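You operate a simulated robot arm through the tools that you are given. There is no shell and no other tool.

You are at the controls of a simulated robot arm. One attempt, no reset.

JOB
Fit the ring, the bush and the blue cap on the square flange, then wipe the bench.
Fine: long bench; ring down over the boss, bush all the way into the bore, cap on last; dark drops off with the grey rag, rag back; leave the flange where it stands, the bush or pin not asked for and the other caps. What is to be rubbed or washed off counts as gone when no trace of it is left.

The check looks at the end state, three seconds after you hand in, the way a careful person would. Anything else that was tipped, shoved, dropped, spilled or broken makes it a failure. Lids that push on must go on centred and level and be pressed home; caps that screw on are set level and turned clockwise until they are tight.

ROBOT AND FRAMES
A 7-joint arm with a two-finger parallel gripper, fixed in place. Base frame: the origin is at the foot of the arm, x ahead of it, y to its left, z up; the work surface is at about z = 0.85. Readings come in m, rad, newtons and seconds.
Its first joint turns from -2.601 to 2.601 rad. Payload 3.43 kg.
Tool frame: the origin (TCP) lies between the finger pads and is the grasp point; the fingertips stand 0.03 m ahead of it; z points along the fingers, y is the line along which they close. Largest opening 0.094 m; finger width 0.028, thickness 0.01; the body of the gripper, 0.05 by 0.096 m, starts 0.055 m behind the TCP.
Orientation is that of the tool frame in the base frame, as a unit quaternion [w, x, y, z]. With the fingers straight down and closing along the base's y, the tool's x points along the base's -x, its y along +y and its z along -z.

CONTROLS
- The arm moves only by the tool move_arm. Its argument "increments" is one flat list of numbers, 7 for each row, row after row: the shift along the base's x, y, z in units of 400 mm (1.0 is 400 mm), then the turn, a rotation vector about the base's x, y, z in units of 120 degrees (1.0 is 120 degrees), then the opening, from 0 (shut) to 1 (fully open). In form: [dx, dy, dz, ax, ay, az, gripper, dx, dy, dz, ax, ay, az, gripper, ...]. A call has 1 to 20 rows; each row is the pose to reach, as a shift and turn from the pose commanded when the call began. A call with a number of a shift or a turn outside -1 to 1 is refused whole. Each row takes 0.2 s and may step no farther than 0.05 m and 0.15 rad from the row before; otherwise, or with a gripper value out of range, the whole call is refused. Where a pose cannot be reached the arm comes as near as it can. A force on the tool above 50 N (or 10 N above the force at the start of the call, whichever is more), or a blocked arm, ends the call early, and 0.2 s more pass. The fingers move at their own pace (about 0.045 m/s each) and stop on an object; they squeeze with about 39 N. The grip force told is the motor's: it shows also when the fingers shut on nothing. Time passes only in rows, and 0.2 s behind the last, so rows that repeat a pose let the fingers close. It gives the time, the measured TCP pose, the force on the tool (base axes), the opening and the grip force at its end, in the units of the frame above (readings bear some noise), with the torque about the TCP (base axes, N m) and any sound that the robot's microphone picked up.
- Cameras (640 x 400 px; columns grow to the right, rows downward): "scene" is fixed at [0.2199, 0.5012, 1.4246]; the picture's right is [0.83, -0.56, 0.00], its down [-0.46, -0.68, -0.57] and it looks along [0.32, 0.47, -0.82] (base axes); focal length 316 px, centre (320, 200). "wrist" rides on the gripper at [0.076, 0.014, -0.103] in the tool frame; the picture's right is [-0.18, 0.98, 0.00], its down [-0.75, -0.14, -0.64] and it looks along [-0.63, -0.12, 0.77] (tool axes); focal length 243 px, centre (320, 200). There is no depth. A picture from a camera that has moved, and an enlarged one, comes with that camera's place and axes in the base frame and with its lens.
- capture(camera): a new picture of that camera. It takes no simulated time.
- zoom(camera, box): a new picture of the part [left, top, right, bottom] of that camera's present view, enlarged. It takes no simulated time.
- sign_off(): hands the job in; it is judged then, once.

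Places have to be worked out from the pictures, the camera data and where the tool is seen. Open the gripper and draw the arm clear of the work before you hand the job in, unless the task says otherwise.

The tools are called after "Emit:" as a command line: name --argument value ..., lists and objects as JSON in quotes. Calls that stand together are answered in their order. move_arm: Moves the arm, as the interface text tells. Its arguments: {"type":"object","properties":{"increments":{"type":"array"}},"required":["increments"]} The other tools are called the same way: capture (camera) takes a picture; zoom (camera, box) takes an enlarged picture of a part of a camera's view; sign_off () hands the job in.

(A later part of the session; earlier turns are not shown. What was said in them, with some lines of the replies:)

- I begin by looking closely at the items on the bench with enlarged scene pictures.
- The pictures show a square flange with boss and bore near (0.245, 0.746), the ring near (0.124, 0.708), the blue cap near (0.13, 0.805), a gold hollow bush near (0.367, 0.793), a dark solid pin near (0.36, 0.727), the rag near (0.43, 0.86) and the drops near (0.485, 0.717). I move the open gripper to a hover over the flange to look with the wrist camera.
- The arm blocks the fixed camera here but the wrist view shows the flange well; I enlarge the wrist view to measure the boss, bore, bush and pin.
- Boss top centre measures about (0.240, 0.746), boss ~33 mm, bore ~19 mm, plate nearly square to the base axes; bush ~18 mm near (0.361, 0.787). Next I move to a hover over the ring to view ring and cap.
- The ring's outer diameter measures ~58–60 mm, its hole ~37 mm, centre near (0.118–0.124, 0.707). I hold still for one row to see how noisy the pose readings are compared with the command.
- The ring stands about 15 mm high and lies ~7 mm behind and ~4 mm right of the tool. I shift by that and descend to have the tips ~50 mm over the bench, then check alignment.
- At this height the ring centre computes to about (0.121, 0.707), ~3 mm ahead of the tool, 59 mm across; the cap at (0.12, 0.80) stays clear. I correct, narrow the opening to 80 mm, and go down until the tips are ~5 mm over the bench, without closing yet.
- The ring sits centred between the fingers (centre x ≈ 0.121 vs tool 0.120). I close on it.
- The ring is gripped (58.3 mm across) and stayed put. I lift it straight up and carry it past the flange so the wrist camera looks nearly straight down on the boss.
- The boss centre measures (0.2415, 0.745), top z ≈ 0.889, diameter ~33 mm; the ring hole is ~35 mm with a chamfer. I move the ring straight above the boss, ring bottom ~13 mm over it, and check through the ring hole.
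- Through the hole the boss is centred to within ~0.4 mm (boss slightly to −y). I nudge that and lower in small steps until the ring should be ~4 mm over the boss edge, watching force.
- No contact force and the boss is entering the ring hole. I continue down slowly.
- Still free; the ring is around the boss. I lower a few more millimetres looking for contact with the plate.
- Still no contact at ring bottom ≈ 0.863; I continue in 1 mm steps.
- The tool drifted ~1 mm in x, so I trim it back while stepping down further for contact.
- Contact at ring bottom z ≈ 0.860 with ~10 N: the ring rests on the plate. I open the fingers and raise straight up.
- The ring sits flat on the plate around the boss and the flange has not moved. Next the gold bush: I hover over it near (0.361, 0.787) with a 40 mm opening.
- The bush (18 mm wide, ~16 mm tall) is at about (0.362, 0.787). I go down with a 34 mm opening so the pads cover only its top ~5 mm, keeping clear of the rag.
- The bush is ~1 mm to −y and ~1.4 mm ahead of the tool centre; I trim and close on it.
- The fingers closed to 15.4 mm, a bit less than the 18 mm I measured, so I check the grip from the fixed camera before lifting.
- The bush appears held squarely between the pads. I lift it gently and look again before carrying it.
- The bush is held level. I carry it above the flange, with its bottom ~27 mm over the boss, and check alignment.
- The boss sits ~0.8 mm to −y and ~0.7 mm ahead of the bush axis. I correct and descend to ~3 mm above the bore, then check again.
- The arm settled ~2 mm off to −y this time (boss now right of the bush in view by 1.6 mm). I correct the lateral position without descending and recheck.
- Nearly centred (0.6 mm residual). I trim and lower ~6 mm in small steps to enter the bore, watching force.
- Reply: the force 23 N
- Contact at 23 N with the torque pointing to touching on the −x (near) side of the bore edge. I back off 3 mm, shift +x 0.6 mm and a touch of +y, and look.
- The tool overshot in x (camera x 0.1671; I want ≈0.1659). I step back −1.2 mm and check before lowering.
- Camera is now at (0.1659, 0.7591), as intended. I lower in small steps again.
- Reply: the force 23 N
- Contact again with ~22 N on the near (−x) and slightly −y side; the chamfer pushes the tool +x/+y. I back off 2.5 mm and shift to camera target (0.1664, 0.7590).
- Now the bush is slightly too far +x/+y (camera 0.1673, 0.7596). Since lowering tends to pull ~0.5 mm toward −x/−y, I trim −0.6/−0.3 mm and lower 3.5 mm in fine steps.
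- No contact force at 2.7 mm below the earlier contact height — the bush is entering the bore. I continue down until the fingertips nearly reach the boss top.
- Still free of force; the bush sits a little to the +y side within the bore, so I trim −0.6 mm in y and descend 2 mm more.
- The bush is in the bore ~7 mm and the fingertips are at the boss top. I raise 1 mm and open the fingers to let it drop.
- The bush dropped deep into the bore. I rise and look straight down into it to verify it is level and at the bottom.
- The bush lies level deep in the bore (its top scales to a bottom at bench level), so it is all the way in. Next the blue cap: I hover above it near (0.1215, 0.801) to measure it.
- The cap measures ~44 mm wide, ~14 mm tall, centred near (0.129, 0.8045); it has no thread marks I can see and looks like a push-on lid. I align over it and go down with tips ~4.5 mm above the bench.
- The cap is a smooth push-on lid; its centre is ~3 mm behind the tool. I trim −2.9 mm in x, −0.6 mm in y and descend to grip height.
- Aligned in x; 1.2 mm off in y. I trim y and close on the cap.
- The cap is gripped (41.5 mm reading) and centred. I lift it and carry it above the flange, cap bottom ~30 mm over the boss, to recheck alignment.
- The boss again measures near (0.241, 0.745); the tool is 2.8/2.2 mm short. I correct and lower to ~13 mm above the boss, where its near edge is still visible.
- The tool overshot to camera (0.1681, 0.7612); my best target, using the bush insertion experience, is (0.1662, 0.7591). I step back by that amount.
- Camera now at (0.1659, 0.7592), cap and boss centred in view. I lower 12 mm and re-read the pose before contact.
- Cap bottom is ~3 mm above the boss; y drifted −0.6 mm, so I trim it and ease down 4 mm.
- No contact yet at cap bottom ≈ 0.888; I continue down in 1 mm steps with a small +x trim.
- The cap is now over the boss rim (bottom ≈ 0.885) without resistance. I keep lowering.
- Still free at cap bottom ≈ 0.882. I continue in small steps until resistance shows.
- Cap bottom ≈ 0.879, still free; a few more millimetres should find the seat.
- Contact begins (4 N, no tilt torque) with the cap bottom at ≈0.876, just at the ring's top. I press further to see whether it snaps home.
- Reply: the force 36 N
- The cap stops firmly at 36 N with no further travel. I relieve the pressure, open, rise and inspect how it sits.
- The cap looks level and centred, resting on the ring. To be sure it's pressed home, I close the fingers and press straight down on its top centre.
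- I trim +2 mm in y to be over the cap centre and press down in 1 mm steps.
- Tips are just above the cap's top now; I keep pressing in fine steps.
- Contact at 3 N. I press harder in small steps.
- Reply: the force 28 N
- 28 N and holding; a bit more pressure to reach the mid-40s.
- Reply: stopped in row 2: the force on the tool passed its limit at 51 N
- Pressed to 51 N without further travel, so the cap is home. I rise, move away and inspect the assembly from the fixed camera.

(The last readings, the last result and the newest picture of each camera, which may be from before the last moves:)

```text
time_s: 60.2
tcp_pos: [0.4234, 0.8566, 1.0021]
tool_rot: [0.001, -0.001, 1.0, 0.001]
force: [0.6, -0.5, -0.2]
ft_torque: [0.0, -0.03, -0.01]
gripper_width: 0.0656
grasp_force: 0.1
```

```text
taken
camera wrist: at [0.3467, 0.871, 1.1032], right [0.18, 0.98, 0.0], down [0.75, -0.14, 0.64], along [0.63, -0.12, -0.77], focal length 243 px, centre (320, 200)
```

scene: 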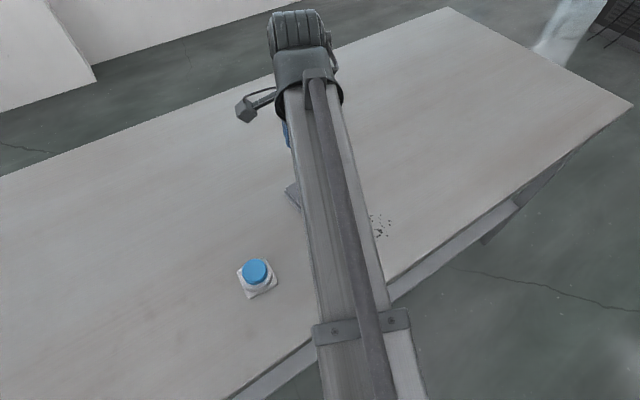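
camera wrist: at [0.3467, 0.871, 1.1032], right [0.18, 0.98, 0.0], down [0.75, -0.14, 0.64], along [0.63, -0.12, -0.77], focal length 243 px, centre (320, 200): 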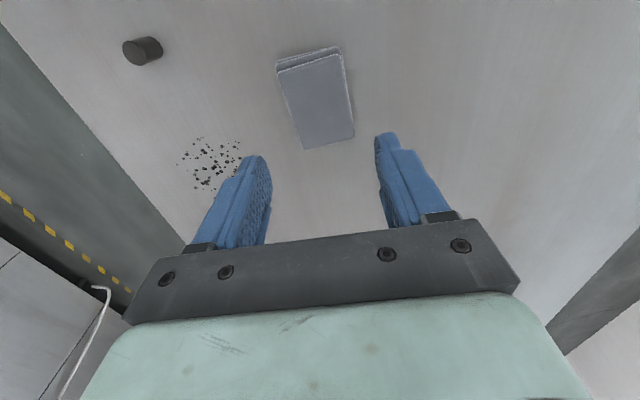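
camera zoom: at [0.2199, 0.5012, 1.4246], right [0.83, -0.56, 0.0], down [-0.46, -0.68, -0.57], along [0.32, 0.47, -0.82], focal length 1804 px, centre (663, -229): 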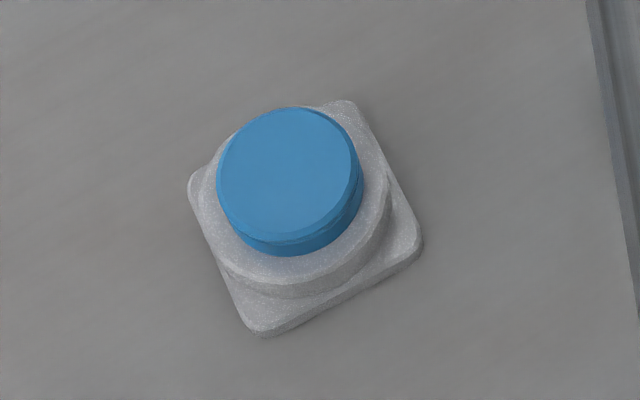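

The assembly looks right: ring flat, cap level and centred, flange unmoved. Now the rag and drops: I enlarge the wrist view to measure both.

Emit:
zoom --camera "wrist" --box '[240, 30, 400, 160]'

Emit:
zoom --camera "wrist" --box '[150, 110, 270, 210]'

```text
3.08 times, centred on (320, 95) of wrist
camera zoom: at [0.3467, 0.871, 1.1032], right [0.18, 0.98, 0.0], down [0.75, -0.14, 0.64], along [0.63, -0.12, -0.77], focal length 746 px, centre (320, 523)
```

zoom: 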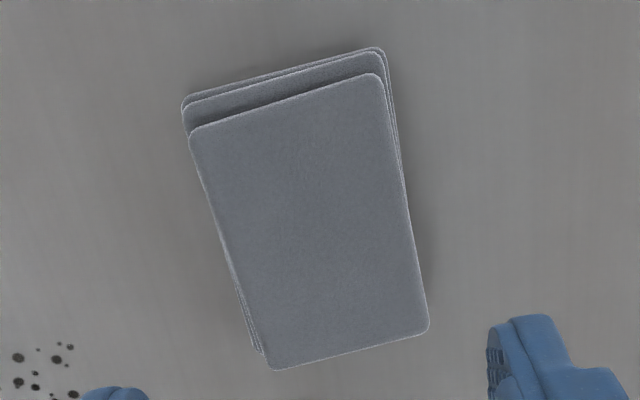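

```text
4.00 times, centred on (210, 160) of wrist
camera zoom: at [0.3467, 0.871, 1.1032], right [0.18, 0.98, 0.0], down [0.75, -0.14, 0.64], along [0.63, -0.12, -0.77], focal length 970 px, centre (760, 360)
```

zoom: 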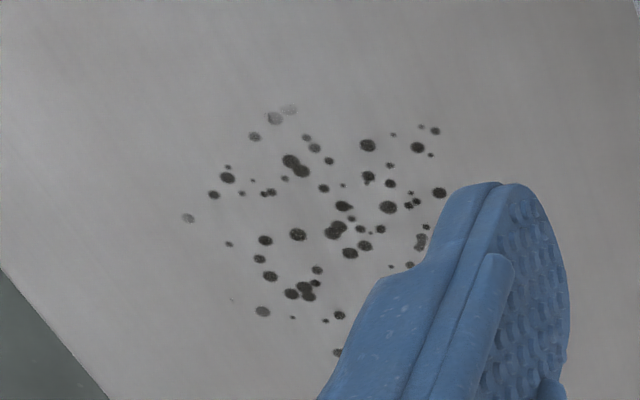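

The folded rag measures ~57 × 78 mm, centred near (0.426, 0.856), turned ~+4°, and the drops span x 0.44–0.54, y 0.67–0.78. I turn the gripper ~3.7° and lower over the rag with a wide opening to check fit.

Emit:
move_arm --increments '[0.004, -0.0015, 0, 0, 0, 0.0308, 0.95, 0.0085, -0.003, -0.05, 0, 0, 0.0308, 0.95, 0.0085, -0.003, -0.12, 0, 0, 0.0308, 0.95, 0.0085, -0.003, -0.175, 0, 0, 0.0308, 0.95, 0.0085, -0.003, -0.175, 0, 0, 0.0308, 0.95]'

Emit:
capture --camera "wrist"

Emit:
zoom --camera "wrist" --box '[220, 50, 420, 190]'

```text
time_s: 61.4
tcp_pos: [0.4266, 0.8528, 0.9311]
tool_rot: [0.0, -0.032, 0.999, 0.002]
force: [0.0, 0.1, 0.5]
ft_torque: [0.02, -0.02, 0.0]
gripper_width: 0.0895
grasp_force: 0.2
```

```text
taken
camera wrist: at [0.3487, 0.8633, 1.0324], right [0.12, 0.99, 0.0], down [0.76, -0.09, 0.64], along [0.64, -0.08, -0.77], focal length 243 px, centre (320, 200)
```

wrist: 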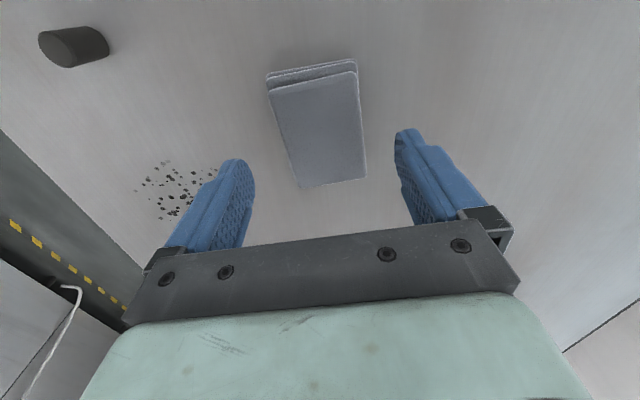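

```text
2.86 times, centred on (320, 120) of wrist
camera zoom: at [0.3487, 0.8633, 1.0324], right [0.12, 0.99, 0.0], down [0.76, -0.09, 0.64], along [0.64, -0.08, -0.77], focal length 693 px, centre (320, 429)
```

zoom: 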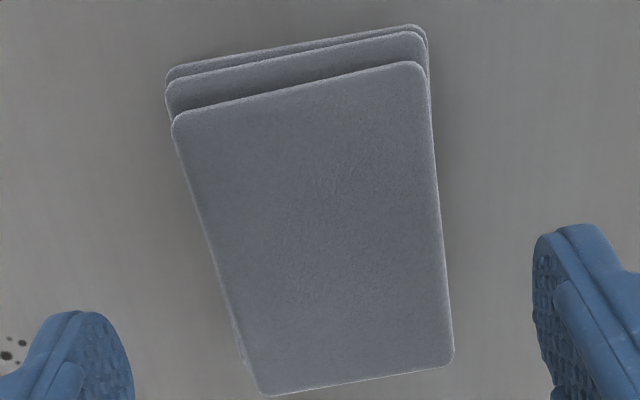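

The rag stack is ~25 mm tall, centred ≈ (0.423, 0.8565) and the fingers straddle it. I trim the position and lower until the tips are ~5 mm above the bench.

Emit:
move_arm --increments '[-0.005, 0.0055, 0, 0, 0, 0.004, 0.95, -0.005, 0.0055, -0.05, 0, 0, 0.004, 0.95, -0.005, 0.0055, -0.1, 0, 0, 0.004, 0.95, -0.005, 0.0055, -0.11, 0, 0, 0.004, 0.95, -0.005, 0.0055, -0.11, 0, 0, 0.004, 0.95]'

Emit:
capture --camera "wrist"

```text
time_s: 62.6
tcp_pos: [0.4255, 0.8546, 0.8878]
tool_rot: [0.002, -0.036, 0.999, 0.002]
force: [0.8, -0.6, -0.4]
ft_torque: [-0.01, 0.02, -0.01]
gripper_width: 0.0894
grasp_force: 0.1
```

```text
taken
camera wrist: at [0.3474, 0.8644, 0.9889], right [0.11, 0.99, 0.0], down [0.76, -0.09, 0.64], along [0.64, -0.07, -0.77], focal length 243 px, centre (320, 200)
```

wrist: 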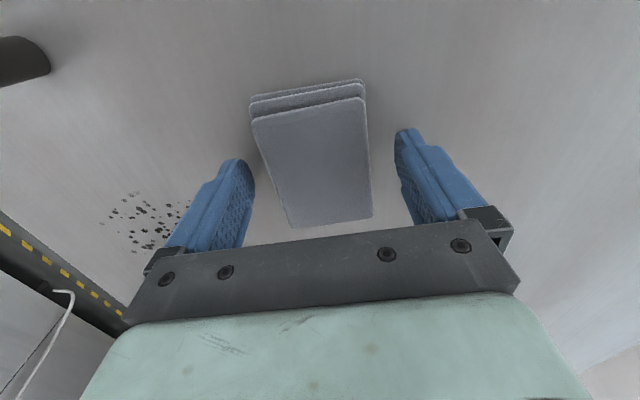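

The rag stands between the fingers. I note this pose for returning it, and close on the rag.

Emit:
move_arm --increments '[0, 0, 0, 0, 0, 0, 0.5, 0, 0, 0, 0, 0, 0, 0.5, 0, 0, 0, 0, 0, 0, 0.5, 0, 0, 0, 0, 0, 0, 0.5, 0, 0, 0, 0, 0, 0, 0.5]'

Emit:
capture --camera "wrist"

```text
time_s: 63.8
tcp_pos: [0.4257, 0.8551, 0.8884]
tool_rot: [0.001, -0.035, 0.999, 0.002]
force: [-1.1, -0.2, -0.1]
ft_torque: [0.01, 0.02, -0.01]
gripper_width: 0.0608
grasp_force: 38.5
```

```text
taken
camera wrist: at [0.3473, 0.8644, 0.9889], right [0.11, 0.99, 0.0], down [0.76, -0.09, 0.64], along [0.64, -0.07, -0.77], focal length 243 px, centre (320, 200)
```

wrist: 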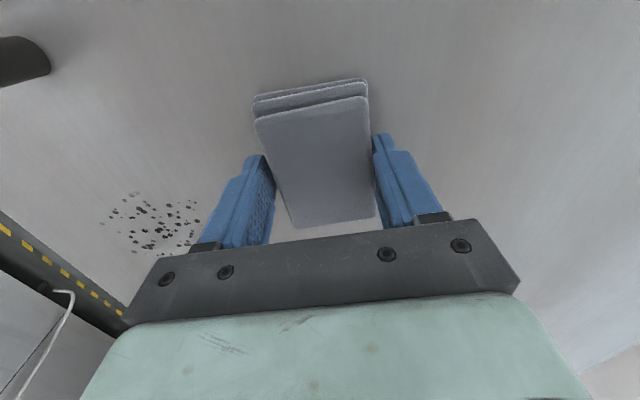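

The rag is held at 60.8 mm wide. I lift it, carry it over to the −y edge of the drops, and lower to just above the bench.

Emit:
move_arm --increments '[0, 0, 0.05, 0, 0, 0, 0.5, 0, 0, 0.15, 0, 0, 0, 0.5, 0.008, -0.1, 0.15, 0, 0, 0, 0.5, 0.016, -0.2, 0.15, 0, 0, 0, 0.5, 0.024, -0.3, 0.15, 0, 0, 0, 0.5, 0.032, -0.4, 0.15, 0, 0, 0, 0.5, 0.039, -0.415, 0.1, 0, 0, 0, 0.5, 0.039, -0.415, 0.03, 0, 0, 0, 0.5, 0.039, -0.415, 0.015, 0, 0, 0, 0.5, 0.039, -0.415, 0.015, 0, 0, 0, 0.5]'

Emit:
capture --camera "wrist"

Emit:
capture --camera "scene"

```text
time_s: 66.0
tcp_pos: [0.4388, 0.6888, 0.8932]
tool_rot: [0.001, -0.036, 0.999, 0.003]
force: [0.3, 0.1, -0.9]
ft_torque: [-0.02, -0.02, -0.03]
gripper_width: 0.0608
grasp_force: 39.2
```

```text
taken
camera wrist: at [0.3628, 0.6976, 0.9944], right [0.11, 0.99, 0.0], down [0.76, -0.09, 0.64], along [0.64, -0.07, -0.77], focal length 243 px, centre (320, 200)
```

wrist: 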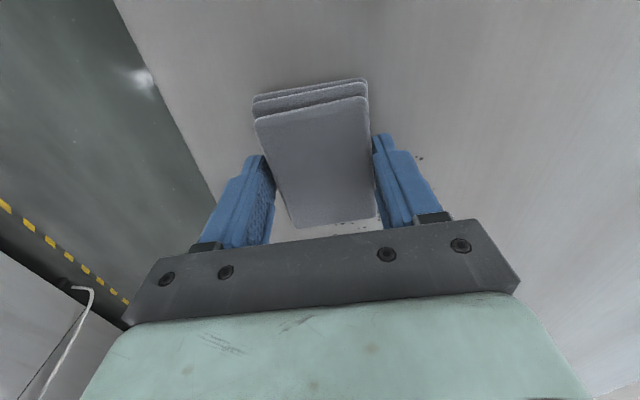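

```text
taken
```

scene: 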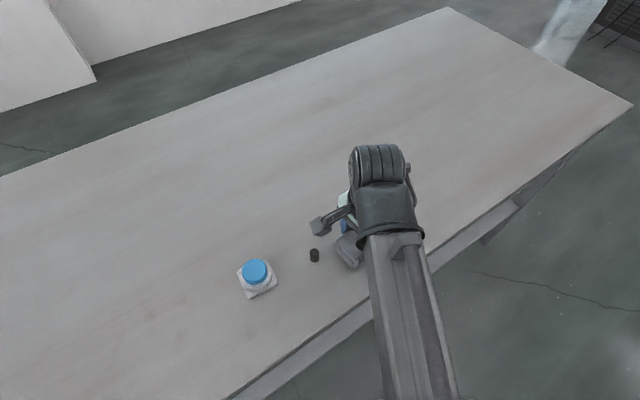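

The rag hangs ~5 mm above the bench at (0.44, 0.689). I lower gently until contact.

Emit:
move_arm --increments '[0, 0, -0.005, 0, 0, 0, 0.5, 0, 0, -0.01, 0, 0, 0, 0.5, 0, 0, -0.014, 0, 0, 0, 0.5, 0, 0, -0.014, 0, 0, 0, 0.5]'

```text
time_s: 67.0
tcp_pos: [0.4399, 0.6891, 0.8869]
tool_rot: [0.001, -0.036, 0.999, 0.002]
force: [0.3, 0.2, 3.9]
ft_torque: [-0.16, 0.01, 0.04]
gripper_width: 0.0611
grasp_force: 38.6
```

Light contact (4 N). I press a touch more and sweep forward 10 cm and back along this strip.

Emit:
move_arm --increments '[0, 0, -0.002, 0, 0, 0, 0.5, 0.04, 0, -0.002, 0, 0, 0, 0.5, 0.08, 0, -0.002, 0, 0, 0, 0.5, 0.12, 0, -0.002, 0, 0, 0, 0.5, 0.16, 0, -0.002, 0, 0, 0, 0.5, 0.2, 0, -0.002, 0, 0, 0, 0.5, 0.25, 0, -0.002, 0, 0, 0, 0.5]'

Emit:
capture --camera "wrist"

Emit:
capture --camera "scene"

```text
time_s: 68.6
tcp_pos: [0.5406, 0.6889, 0.8891]
tool_rot: [0.001, -0.036, 0.999, 0.001]
force: [-0.5, -1.2, -0.6]
ft_torque: [0.01, 0.0, 0.0]
gripper_width: 0.0607
grasp_force: 39.1
```

```text
taken
camera wrist: at [0.4634, 0.6981, 0.9901], right [0.11, 0.99, 0.0], down [0.76, -0.09, 0.64], along [0.64, -0.07, -0.77], focal length 243 px, centre (320, 200)
```

wrist: 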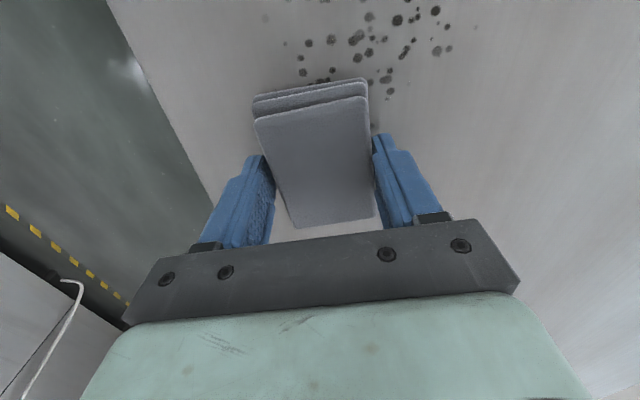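

```text
taken
```

scene: 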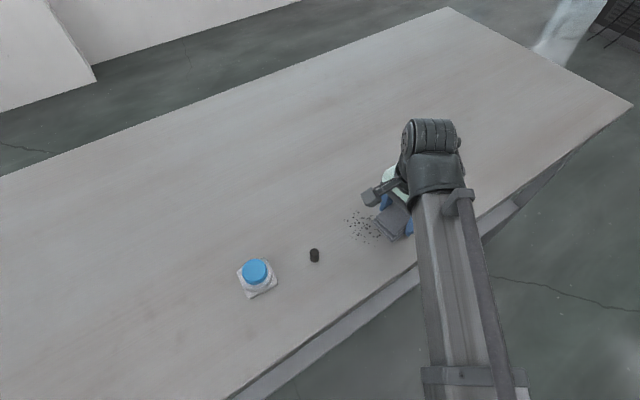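

The arm rose ~2–3 mm during the sweep and lost contact (force ≈ 0). I lower here until there is a firmer contact before sweeping back.

Emit:
move_arm --increments '[0, 0, -0.0035, 0, 0, 0, 0.5, 0, 0, -0.0065, 0, 0, 0, 0.5, 0, 0, -0.0065, 0, 0, 0, 0.5]'

```text
time_s: 69.4
tcp_pos: [0.5406, 0.6879, 0.8872]
tool_rot: [0.001, -0.036, 0.999, 0.003]
force: [2.6, 1.0, 44.4]
ft_torque: [-0.45, 0.29, -0.01]
gripper_width: 0.0608
grasp_force: 38.9
```

44 N is too much; I raise ~1 mm and sweep back a short way while watching the force.

Emit:
move_arm --increments '[0, 0, 0.0025, 0, 0, 0, 0.5, -0.025, 0, 0.0025, 0, 0, 0, 0.5, -0.05, 0, 0.0025, 0, 0, 0, 0.5, -0.075, 0, 0.0025, 0, 0, 0, 0.5]'

Emit:
capture --camera "wrist"

```text
time_s: 70.4
tcp_pos: [0.5103, 0.6883, 0.888]
tool_rot: [0.002, -0.036, 0.999, 0.002]
force: [19.1, 1.8, 46.0]
ft_torque: [-0.04, -0.87, 0.04]
gripper_width: 0.0606
grasp_force: 38.9
```

```text
taken
camera wrist: at [0.4325, 0.6977, 0.988], right [0.11, 0.99, 0.0], down [0.76, -0.09, 0.64], along [0.64, -0.07, -0.76], focal length 243 px, centre (320, 200)
```

wrist: 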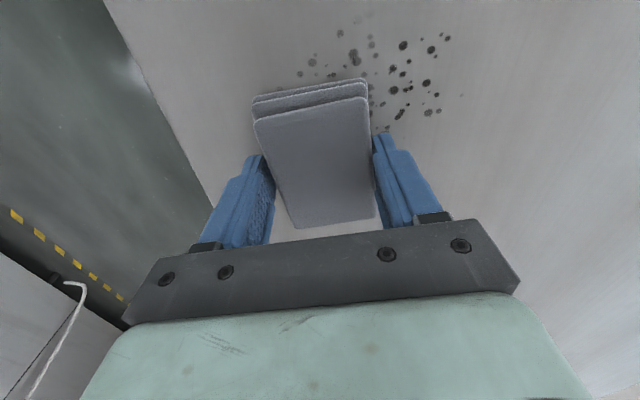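

Force is near the limit (46 N down, 19 N drag). I raise ~1 mm and continue sweeping back.

Emit:
move_arm --increments '[0, 0, 0.003, 0, 0, 0, 0.5, -0.025, 0, 0.003, 0, 0, 0, 0.5, -0.05, 0, 0.003, 0, 0, 0, 0.5, -0.075, 0, 0.003, 0, 0, 0, 0.5]'

Emit:
capture --camera "wrist"

```text
time_s: 71.4
tcp_pos: [0.4787, 0.6883, 0.8872]
tool_rot: [-0.001, -0.038, 0.999, 0.001]
force: [3.3, -0.3, 8.5]
ft_torque: [0.03, -0.46, -0.02]
gripper_width: 0.0606
grasp_force: 39.7
```

```text
taken
camera wrist: at [0.4006, 0.6974, 0.9885], right [0.11, 0.99, 0.0], down [0.76, -0.09, 0.64], along [0.64, -0.07, -0.77], focal length 243 px, centre (320, 200)
```

wrist: 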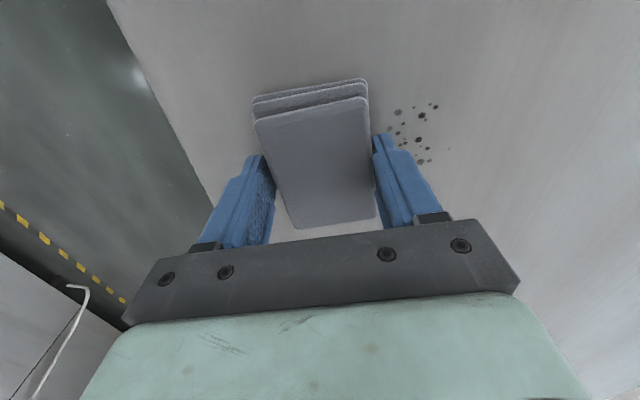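

8.5 N now, a good wiping pressure. I continue back to the start of the strip and then look.

Emit:
move_arm --increments '[-0.025, 0, -0.0005, 0, 0, 0, 0.5, -0.05, 0, -0.0005, 0, 0, 0, 0.5, -0.075, 0, -0.0005, 0, 0, 0, 0.5, -0.1, 0, -0.0005, 0, 0, 0, 0.5]'

Emit:
capture --camera "wrist"

Emit:
capture --camera "scene"

```text
time_s: 72.4
tcp_pos: [0.4395, 0.6885, 0.8871]
tool_rot: [0.0, -0.036, 0.999, 0.001]
force: [-0.2, 0.5, -0.6]
ft_torque: [-0.01, 0.0, 0.01]
gripper_width: 0.0606
grasp_force: 38.7
```

```text
taken
camera wrist: at [0.3613, 0.6977, 0.9887], right [0.11, 0.99, 0.0], down [0.76, -0.09, 0.64], along [0.64, -0.07, -0.77], focal length 243 px, centre (320, 200)
```

wrist: 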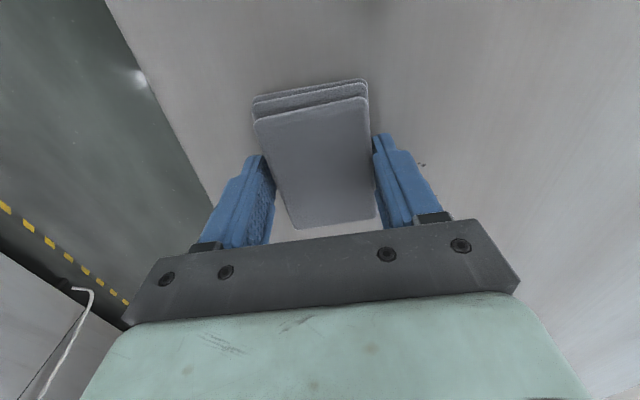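

```text
taken
```

scene: 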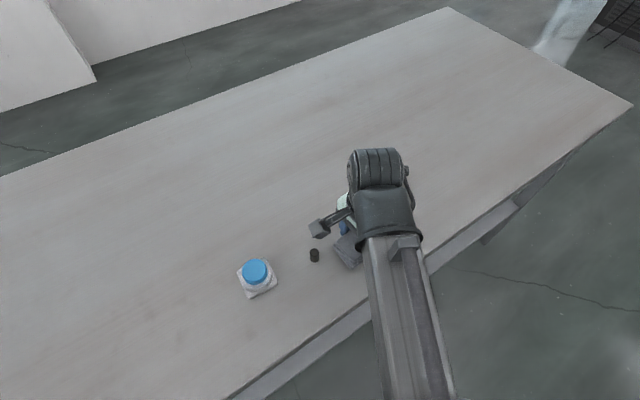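

The strip behind the rag looks clean. I lower slightly to regain contact and shift +36 mm in y to the second strip.

Emit:
move_arm --increments '[0, 0, -0.0015, 0, 0, 0, 0.5, 0, 0.045, -0.0015, 0, 0, 0, 0.5, 0, 0.09, -0.0015, 0, 0, 0, 0.5, 0, 0.09, -0.0015, 0, 0, 0, 0.5]'

```text
time_s: 73.4
tcp_pos: [0.4382, 0.7243, 0.8864]
tool_rot: [0.001, -0.036, 0.999, 0.002]
force: [0.2, -2.2, 10.0]
ft_torque: [-0.27, 0.15, 0.04]
gripper_width: 0.0608
grasp_force: 38.5
```

Good: 10 N at (0.438, 0.724). I sweep forward 4 cm along the second strip and check the force.

Emit:
move_arm --increments '[0.03, 0, -0.001, 0, 0, 0, 0.5, 0.06, 0, -0.001, 0, 0, 0, 0.5, 0.09, 0, -0.001, 0, 0, 0, 0.5, 0.12, 0, -0.001, 0, 0, 0, 0.5]'

Emit:
capture --camera "wrist"

```text
time_s: 74.4
tcp_pos: [0.4879, 0.7241, 0.8866]
tool_rot: [0.001, -0.035, 0.999, 0.002]
force: [-7.5, -0.4, 18.3]
ft_torque: [-0.12, 0.32, -0.08]
gripper_width: 0.0606
grasp_force: 38.8
```

```text
taken
camera wrist: at [0.4106, 0.734, 0.988], right [0.11, 0.99, 0.0], down [0.76, -0.09, 0.64], along [0.64, -0.07, -0.77], focal length 243 px, centre (320, 200)
```

wrist: 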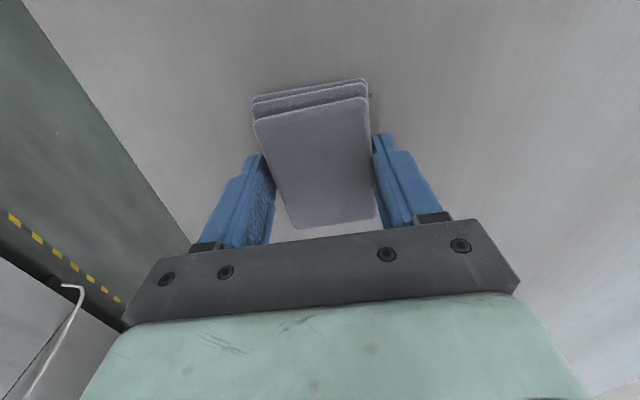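

Wiping well with 18 N; nearly all drops behind are gone. I continue forward to the end of the strip.

Emit:
move_arm --increments '[0.03, 0, 0.0005, 0, 0, 0, 0.5, 0.06, 0, 0.0005, 0, 0, 0, 0.5, 0.09, 0, 0.0005, 0, 0, 0, 0.5, 0.12, 0, 0.0005, 0, 0, 0, 0.5]'

Emit:
capture --camera "wrist"

```text
time_s: 75.4
tcp_pos: [0.5368, 0.7232, 0.8867]
tool_rot: [0.001, -0.036, 0.999, 0.003]
force: [-13.4, 1.3, 32.0]
ft_torque: [-0.21, 0.36, -0.09]
gripper_width: 0.0608
grasp_force: 39.0
```

```text
taken
camera wrist: at [0.4593, 0.7328, 0.9878], right [0.11, 0.99, 0.0], down [0.76, -0.09, 0.64], along [0.64, -0.07, -0.77], focal length 243 px, centre (320, 200)
```

wrist: 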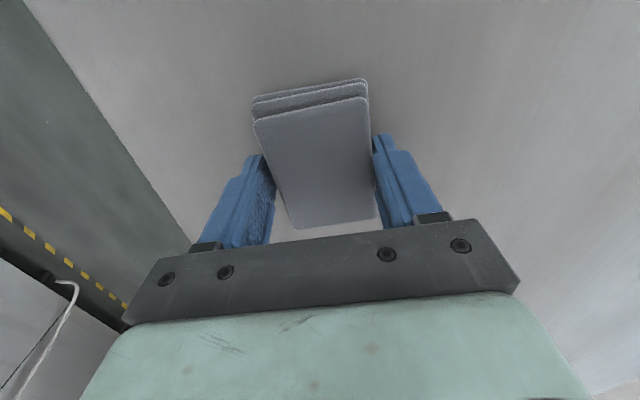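

No drops visible behind the rag now. I ease off slightly, shift +33 mm in y to the third strip, and then sweep back.

Emit:
move_arm --increments '[0, 0, 0.0015, 0, 0, 0, 0.5, 0, 0.04, 0.0015, 0, 0, 0, 0.5, 0, 0.0825, 0.0015, 0, 0, 0, 0.5, 0, 0.0825, 0.0015, 0, 0, 0, 0.5]'

```text
time_s: 76.4
tcp_pos: [0.5388, 0.7561, 0.8863]
tool_rot: [0.002, -0.036, 0.999, 0.001]
force: [5.2, -10.3, 22.6]
ft_torque: [-0.45, -0.09, 0.01]
gripper_width: 0.0607
grasp_force: 38.7
```

22 N of contact at (0.539, 0.756). I sweep back 5 cm.

Emit:
move_arm --increments '[-0.03, 0, 0, 0, 0, 0, 0.5, -0.06, 0, 0, 0, 0, 0, 0.5, -0.09, 0, 0, 0, 0, 0, 0.5, -0.12, 0, 0, 0, 0, 0, 0.5]'

Emit:
capture --camera "wrist"

```text
time_s: 77.4
tcp_pos: [0.4868, 0.758, 0.8848]
tool_rot: [0.0, -0.036, 0.999, 0.002]
force: [7.6, 0.1, 17.0]
ft_torque: [0.04, -0.69, -0.01]
gripper_width: 0.061
grasp_force: 38.6
```

```text
taken
camera wrist: at [0.4101, 0.7672, 0.9877], right [0.11, 0.99, 0.0], down [0.76, -0.09, 0.64], along [0.64, -0.07, -0.77], focal length 243 px, centre (320, 200)
```

wrist: 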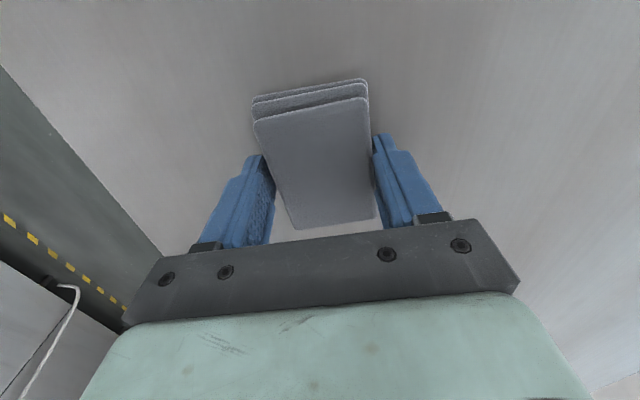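

I continue sweeping back to the start of this strip.

Emit:
move_arm --increments '[-0.03, 0, 0, 0, 0, 0, 0.5, -0.06, 0, 0, 0, 0, 0, 0.5, -0.09, 0, 0, 0, 0, 0, 0.5, -0.115, 0, 0, 0, 0, 0, 0.5]'

Emit:
capture --camera "wrist"

```text
time_s: 78.4
tcp_pos: [0.4414, 0.7596, 0.8857]
tool_rot: [0.001, -0.036, 0.999, 0.002]
force: [6.4, 0.6, 13.1]
ft_torque: [-0.06, -0.09, 0.06]
gripper_width: 0.0609
grasp_force: 39.0
```

```text
taken
camera wrist: at [0.3642, 0.7676, 0.9876], right [0.11, 0.99, 0.0], down [0.76, -0.09, 0.64], along [0.64, -0.07, -0.77], focal length 243 px, centre (320, 200)
```

wrist: 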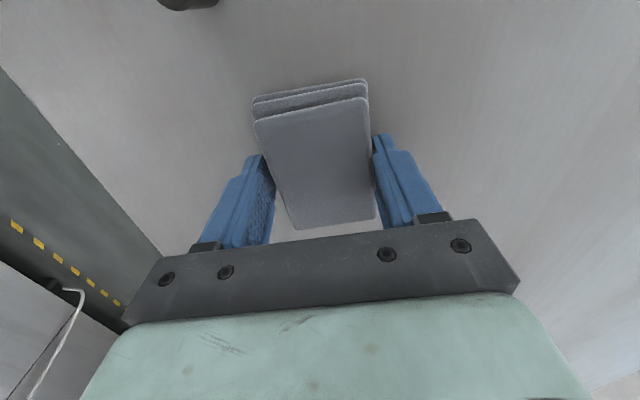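

Third strip done. I lift the rag and move toward its home spot to look back at the wiped area for any traces.

Emit:
move_arm --increments '[0, 0, 0.05, 0, 0, 0, 0.5, 0, 0, 0.15, 0, 0, 0, 0.5, -0.01, 0.08, 0.24, 0, 0, 0, 0.5, -0.02, 0.16, 0.29, 0, 0, 0, 0.5, -0.04, 0.24, 0.29, 0, 0, 0, 0.5, -0.04, 0.24, 0.29, 0, 0, 0, 0.5]'

Emit:
capture --camera "wrist"

Emit:
capture --camera "scene"

Emit:
zoom --camera "wrist" --box '[130, 70, 290, 230]'

```text
time_s: 79.8
tcp_pos: [0.4271, 0.8533, 0.999]
tool_rot: [0.0, -0.035, 0.999, 0.002]
force: [-0.8, 0.1, 0.4]
ft_torque: [0.0, 0.01, -0.01]
gripper_width: 0.0608
grasp_force: 39.6
```

```text
taken
camera wrist: at [0.3496, 0.8637, 1.0997], right [0.11, 0.99, 0.0], down [0.76, -0.09, 0.64], along [0.64, -0.07, -0.77], focal length 243 px, centre (320, 200)
```

wrist: 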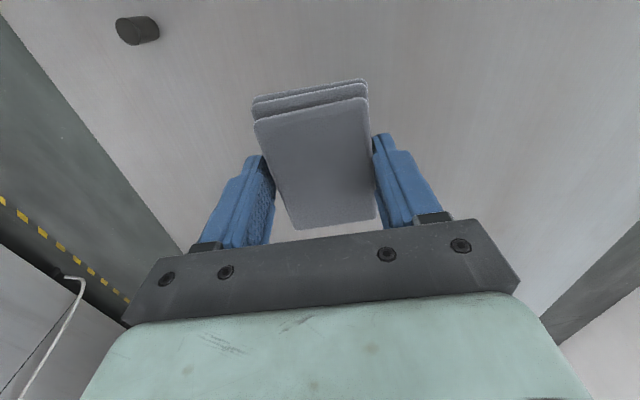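

```text
taken
```

scene: 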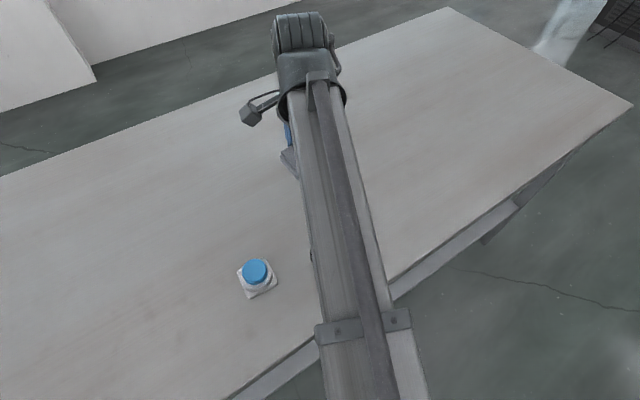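

```text
2.50 times, centred on (210, 150) of wrist
camera zoom: at [0.3496, 0.8637, 1.0997], right [0.11, 0.99, 0.0], down [0.76, -0.09, 0.64], along [0.64, -0.07, -0.77], focal length 606 px, centre (595, 325)
```

zoom: 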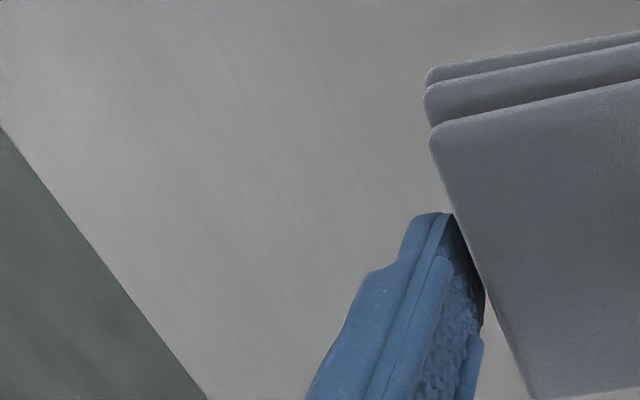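

The visible part is clean, but the finger hides some of it. I swing the rag aside to (0.25, 0.86) so the fixed camera can see the whole wiped area.

Emit:
move_arm --increments '[-0.1, 0, 0.03, 0, 0, 0, 0.5, -0.2, 0, 0.06, 0, 0, 0, 0.5, -0.3, 0, 0.1, 0, 0, 0, 0.5, -0.4, 0, 0.1, 0, 0, 0, 0.5, -0.45, 0, 0.1, 0, 0, 0, 0.5, -0.45, 0, 0.1, 0, 0, 0, 0.5]'

Emit:
capture --camera "scene"

Emit:
zoom --camera "scene" --box '[320, 190, 420, 260]'

Emit:
zoom --camera "scene" --box '[290, 170, 450, 270]'

```text
time_s: 81.2
tcp_pos: [0.2455, 0.8549, 1.0421]
tool_rot: [0.002, -0.036, 0.999, 0.002]
force: [-0.3, -0.5, 0.4]
ft_torque: [0.01, 0.01, -0.01]
gripper_width: 0.0607
grasp_force: 39.2
```

```text
taken
```

scene: 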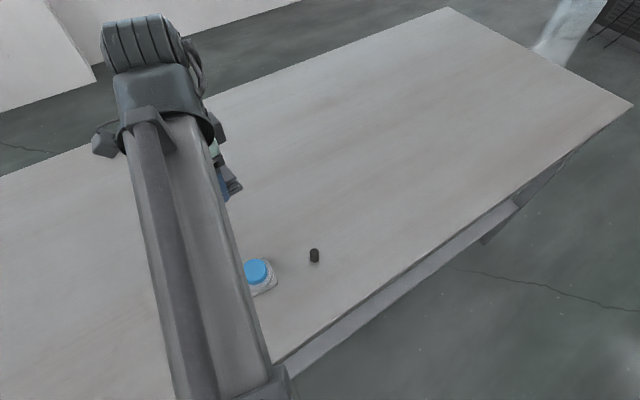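

```text
5.71 times, centred on (370, 225) of scene
camera zoom: at [0.2199, 0.5012, 1.4246], right [0.83, -0.56, 0.0], down [-0.46, -0.68, -0.57], along [0.32, 0.47, -0.82], focal length 1804 px, centre (34, 57)
```

zoom: 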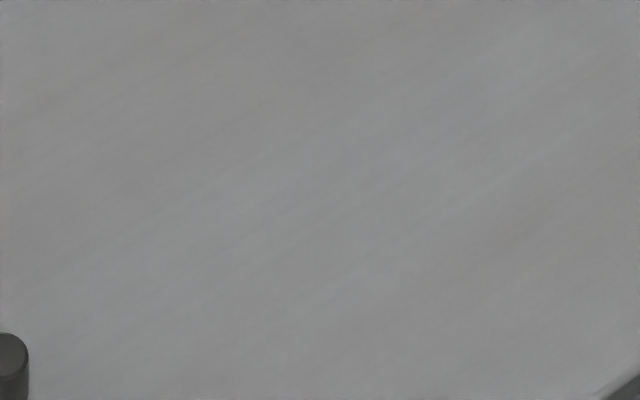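

```text
4.00 times, centred on (370, 220) of scene
camera zoom: at [0.2199, 0.5012, 1.4246], right [0.83, -0.56, 0.0], down [-0.46, -0.68, -0.57], along [0.32, 0.47, -0.82], focal length 1263 px, centre (120, 120)
```

zoom: 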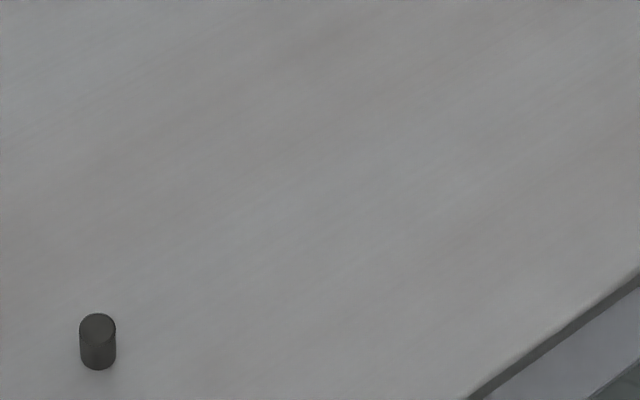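

The area looks clean. I enlarge four parts of it further to be sure no faint trace is left.

Emit:
zoom --camera "scene" --box '[335, 195, 375, 220]'

Emit:
zoom --camera "scene" --box '[365, 195, 405, 220]'

Emit:
zoom --camera "scene" --box '[335, 220, 375, 245]'

Emit:
zoom --camera "scene" --box '[365, 220, 405, 255]'

```text
16.00 times, centred on (355, 208) of scene
camera zoom: at [0.2199, 0.5012, 1.4246], right [0.83, -0.56, 0.0], down [-0.46, -0.68, -0.57], along [0.32, 0.47, -0.82], focal length 5050 px, centre (-240, 80)
```

zoom: 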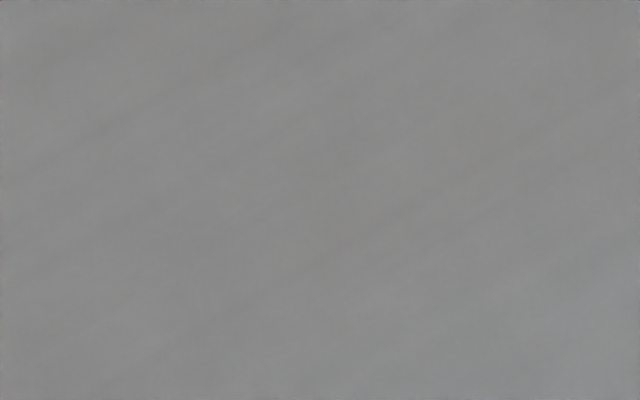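

```text
16.00 times, centred on (385, 208) of scene
camera zoom: at [0.2199, 0.5012, 1.4246], right [0.83, -0.56, 0.0], down [-0.46, -0.68, -0.57], along [0.32, 0.47, -0.82], focal length 5050 px, centre (-720, 80)
```

zoom: 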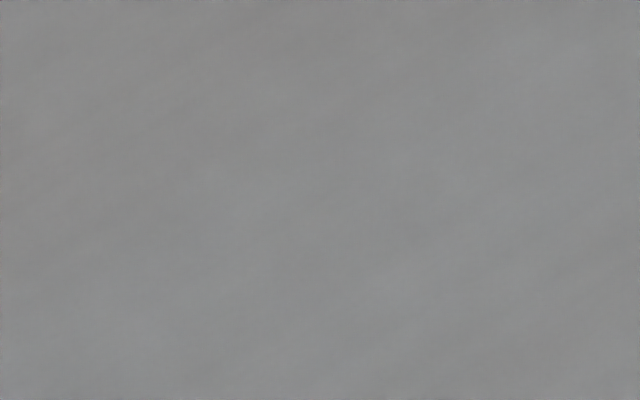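

```text
16.00 times, centred on (355, 232) of scene
camera zoom: at [0.2199, 0.5012, 1.4246], right [0.83, -0.56, 0.0], down [-0.46, -0.68, -0.57], along [0.32, 0.47, -0.82], focal length 5050 px, centre (-240, -320)
```

zoom: 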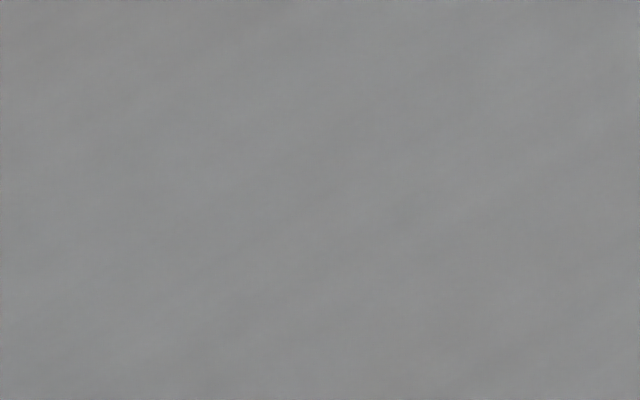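

```text
11.43 times, centred on (385, 238) of scene
camera zoom: at [0.2199, 0.5012, 1.4246], right [0.83, -0.56, 0.0], down [-0.46, -0.68, -0.57], along [0.32, 0.47, -0.82], focal length 3607 px, centre (-423, -229)
```

zoom: 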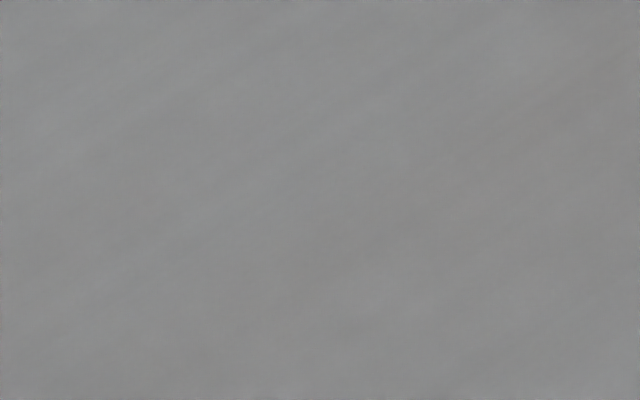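

The bench is spotless. Now I carry the rag back over its original spot, stopping ~20 mm above the bench to check the pose.

Emit:
move_arm --increments '[0.09, 0, 0, 0, 0, 0, 0.5, 0.18, 0, 0, 0, 0, 0, 0.5, 0.27, 0, 0, 0, 0, 0, 0.5, 0.36, 0, 0, 0, 0, 0, 0.5, 0.446, 0.0025, -0.05, 0, 0, 0, 0.5, 0.446, 0.0025, -0.15, 0, 0, 0, 0.5, 0.446, 0.0025, -0.25, 0, 0, 0, 0.5, 0.446, 0.0025, -0.337, 0, 0, 0, 0.5, 0.446, 0.0025, -0.337, 0, 0, 0, 0.5]'

Emit:
capture --camera "wrist"

```text
time_s: 83.2
tcp_pos: [0.4243, 0.8562, 0.9072]
tool_rot: [0.001, -0.036, 0.999, 0.002]
force: [0.8, -0.1, -0.3]
ft_torque: [0.04, 0.01, -0.01]
gripper_width: 0.061
grasp_force: 38.9
```

```text
taken
camera wrist: at [0.3475, 0.8647, 1.0088], right [0.11, 0.99, 0.0], down [0.76, -0.09, 0.64], along [0.64, -0.07, -0.77], focal length 243 px, centre (320, 200)
```

wrist: 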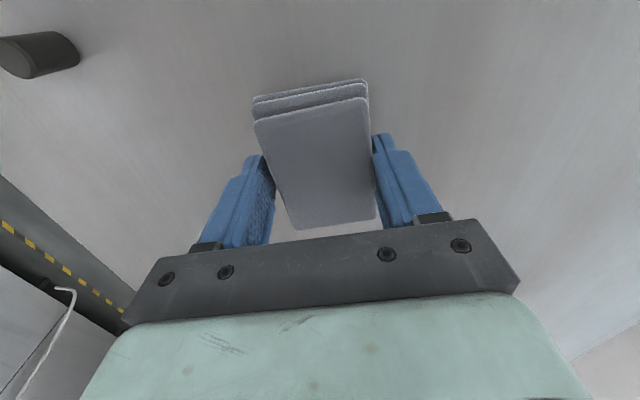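

The pose matches the pick-up pose to within half a millimetre. I lower the rag to the bench in small final steps.

Emit:
move_arm --increments '[0, 0, -0.02, 0, 0, 0, 0.5, 0, 0, -0.035, 0, 0, 0, 0.5, 0, 0, -0.045, 0, 0, 0, 0.5, 0, 0, -0.049, 0, 0, 0, 0.5, 0, 0, -0.049, 0, 0, 0, 0.5]'

Emit:
capture --camera "wrist"

```text
time_s: 84.4
tcp_pos: [0.4248, 0.8543, 0.889]
tool_rot: [0.001, -0.036, 0.999, 0.002]
force: [-0.8, 0.3, -0.3]
ft_torque: [0.0, 0.03, 0.02]
gripper_width: 0.0607
grasp_force: 39.1
```

```text
taken
camera wrist: at [0.3476, 0.8643, 0.9904], right [0.11, 0.99, 0.0], down [0.76, -0.09, 0.64], along [0.64, -0.07, -0.77], focal length 243 px, centre (320, 200)
```

wrist: 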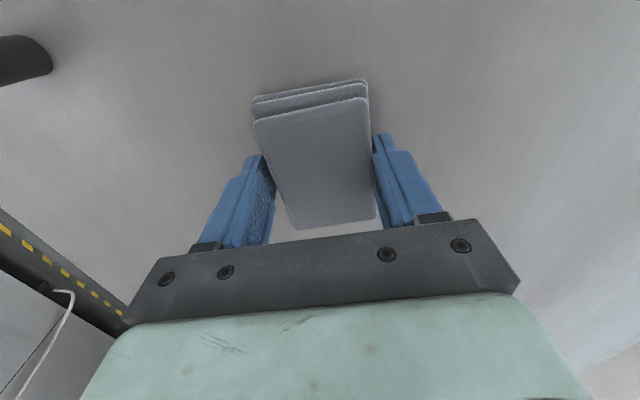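

No contact yet; I lower another 2 mm in small steps.

Emit:
move_arm --increments '[0, 0, -0.0025, 0, 0, 0, 0.5, 0, 0, -0.005, 0, 0, 0, 0.5, 0, 0, -0.005, 0, 0, 0, 0.5]'

```text
time_s: 85.2
tcp_pos: [0.4241, 0.8552, 0.8871]
tool_rot: [0.002, -0.036, 0.999, 0.001]
force: [0.8, 1.5, 4.5]
ft_torque: [-0.11, 0.04, 0.01]
gripper_width: 0.0611
grasp_force: 39.2
```

The rag rests on the bench (4.5 N). I open the fingers, rise straight up and look.

Emit:
move_arm --increments '[0, 0, 0, 0, 0, 0, 0.7, 0, 0, 0, 0, 0, 0, 0.9, 0, 0, 0, 0, 0, 0, 0.95, 0, 0, 0, 0, 0, 0, 0.95, 0, 0, 0.03, 0, 0, 0, 0.95, 0, 0, 0.1, 0, 0, 0, 0.95, 0, 0, 0.2, 0, 0, 0, 0.95, 0, 0, 0.28, 0, 0, 0, 0.95, 0, 0, 0.28, 0, 0, 0, 0.95]'

Emit:
capture --camera "wrist"

```text
time_s: 87.2
tcp_pos: [0.4228, 0.8588, 0.9956]
tool_rot: [0.001, -0.036, 0.999, 0.001]
force: [-0.2, 1.1, -0.8]
ft_torque: [0.02, 0.01, 0.0]
gripper_width: 0.0893
grasp_force: 0.1
```

```text
taken
camera wrist: at [0.3453, 0.8673, 1.0976], right [0.11, 0.99, 0.0], down [0.76, -0.09, 0.64], along [0.64, -0.07, -0.77], focal length 243 px, centre (320, 200)
```

wrist: 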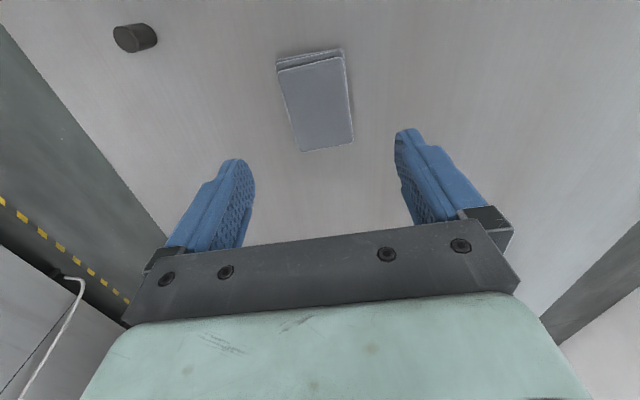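

The rag is back in place. I raise the arm, turn the gripper back and draw clear to the starting area so the fixed camera can see everything.

Emit:
move_arm --increments '[0, 0, 0.1, 0, 0, 0, 0.95, 0, 0, 0.2, 0, 0, -0.0348, 0.95, 0, 0, 0.3, 0, 0, -0.0348, 0.95, 0.04, -0.09, 0.36, 0, 0, -0.0348, 0.95, 0.08, -0.18, 0.365, 0, 0, -0.0348, 0.95, 0.12, -0.28, 0.365, 0, 0, -0.0348, 0.95, 0.16, -0.38, 0.365, 0, 0, -0.0348, 0.95, 0.2, -0.48, 0.365, 0, 0, -0.0348, 0.95, 0.25, -0.58, 0.365, 0, 0, -0.0348, 0.95, 0.26, -0.6, 0.365, 0, 0, -0.0348, 0.95, 0.26, -0.6, 0.365, 0, 0, -0.0348, 0.95]'

Emit:
capture --camera "scene"

Emit:
zoom --camera "scene" --box '[220, 240, 300, 310]'

Emit:
zoom --camera "scene" --box '[270, 160, 410, 260]'

```text
time_s: 89.6
tcp_pos: [0.5294, 0.6131, 1.1449]
tool_rot: [0.001, 0.0, 1.0, 0.0]
force: [-0.2, -0.6, -0.2]
ft_torque: [0.0, -0.02, 0.0]
gripper_width: 0.0896
grasp_force: 0.1
```

```text
taken
```

scene: 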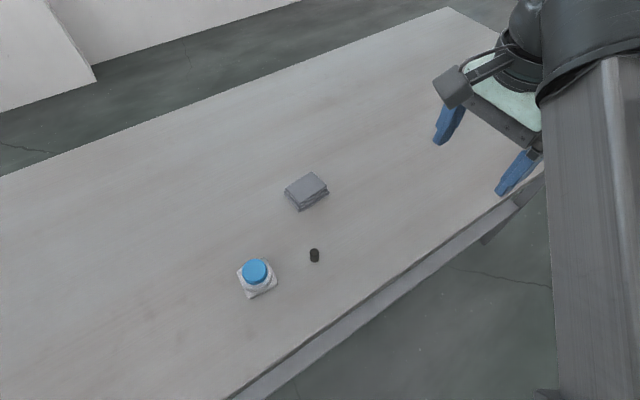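

```text
5.71 times, centred on (260, 275) of scene
camera zoom: at [0.2199, 0.5012, 1.4246], right [0.83, -0.56, 0.0], down [-0.46, -0.68, -0.57], along [0.32, 0.47, -0.82], focal length 1804 px, centre (663, -229)
```

zoom: 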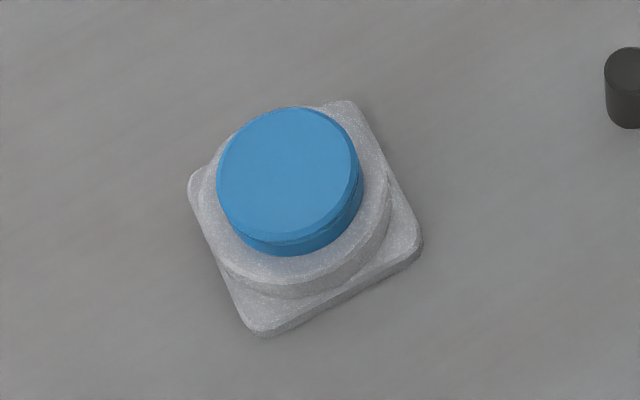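

```text
4.00 times, centred on (340, 210) of scene
camera zoom: at [0.2199, 0.5012, 1.4246], right [0.83, -0.56, 0.0], down [-0.46, -0.68, -0.57], along [0.32, 0.47, -0.82], focal length 1263 px, centre (240, 160)
```

zoom: 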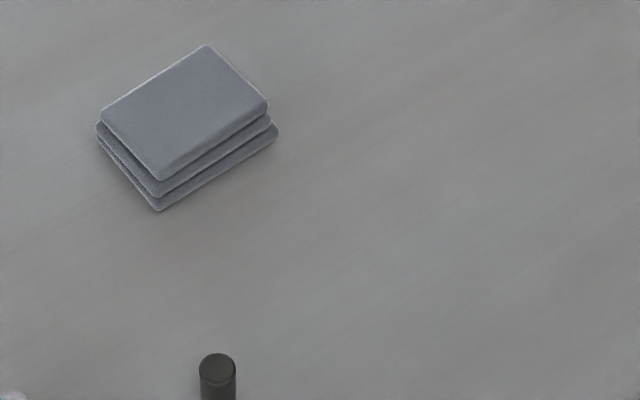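

Everything is in place: rag within a fraction of a millimetre of its old spot, pin untouched. I take a last close look at the cap seat before handing in.

Emit:
zoom --camera "scene" --box '[236, 255, 276, 300]'

Emit:
capture --camera "wrist"

```text
8.89 times, centred on (256, 278) of scene
camera zoom: at [0.2199, 0.5012, 1.4246], right [0.83, -0.56, 0.0], down [-0.46, -0.68, -0.57], along [0.32, 0.47, -0.82], focal length 2806 px, centre (889, -489)
```

zoom: 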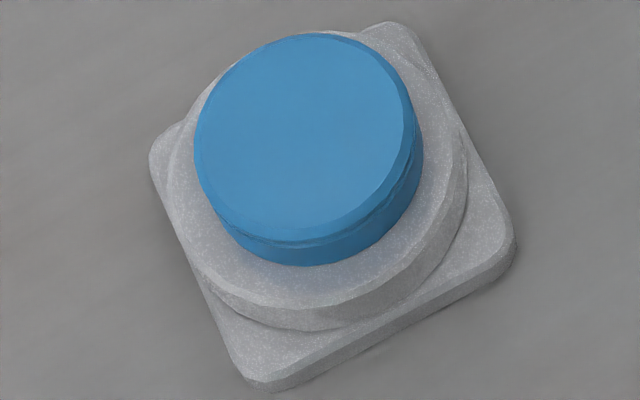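

```text
taken
camera wrist: at [0.4531, 0.6283, 1.2456], right [0.18, 0.98, 0.0], down [0.75, -0.14, 0.64], along [0.63, -0.12, -0.77], focal length 243 px, centre (320, 200)
```

wrist: 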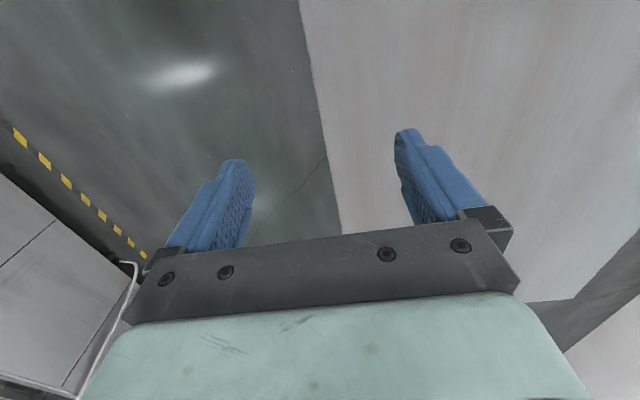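

The cap sits level and centred on the ring, the ring lies flat, and the bush is inside the bore. The flange and pin are where they were, the bench is clean, and the rag is back. The gripper is open and clear, so I hand in.

Emit:
sign_off

```text
The job is handed in.
```

I fitted the ring, bush and blue cap on the square flange, wiped the bench, and handed the job in.

- **Ring:** it lies flat on the plate around the boss.
- **Bush:** the gold bush first caught on the bore edge. After I corrected the position by under a millimetre it dropped in, and it sits level at the bottom.
- **Cap:** the blue cap showed no thread and slid on freely, so I treated it as a push-on lid. I pressed it down to 51 N, where it stopped moving, and it looks level and centred. No click was reported.
- **Bench:** I wiped the dark drops with the grey rag in three passes. Enlarged pictures of the whole area show no trace left.
- **Rag and the rest:** the rag is back within about a millimetre of where it lay. Pictures show the flange and the dark pin where they were. There were no other caps on the bench that I could see.

The gripper is open and the arm is clear of the work.
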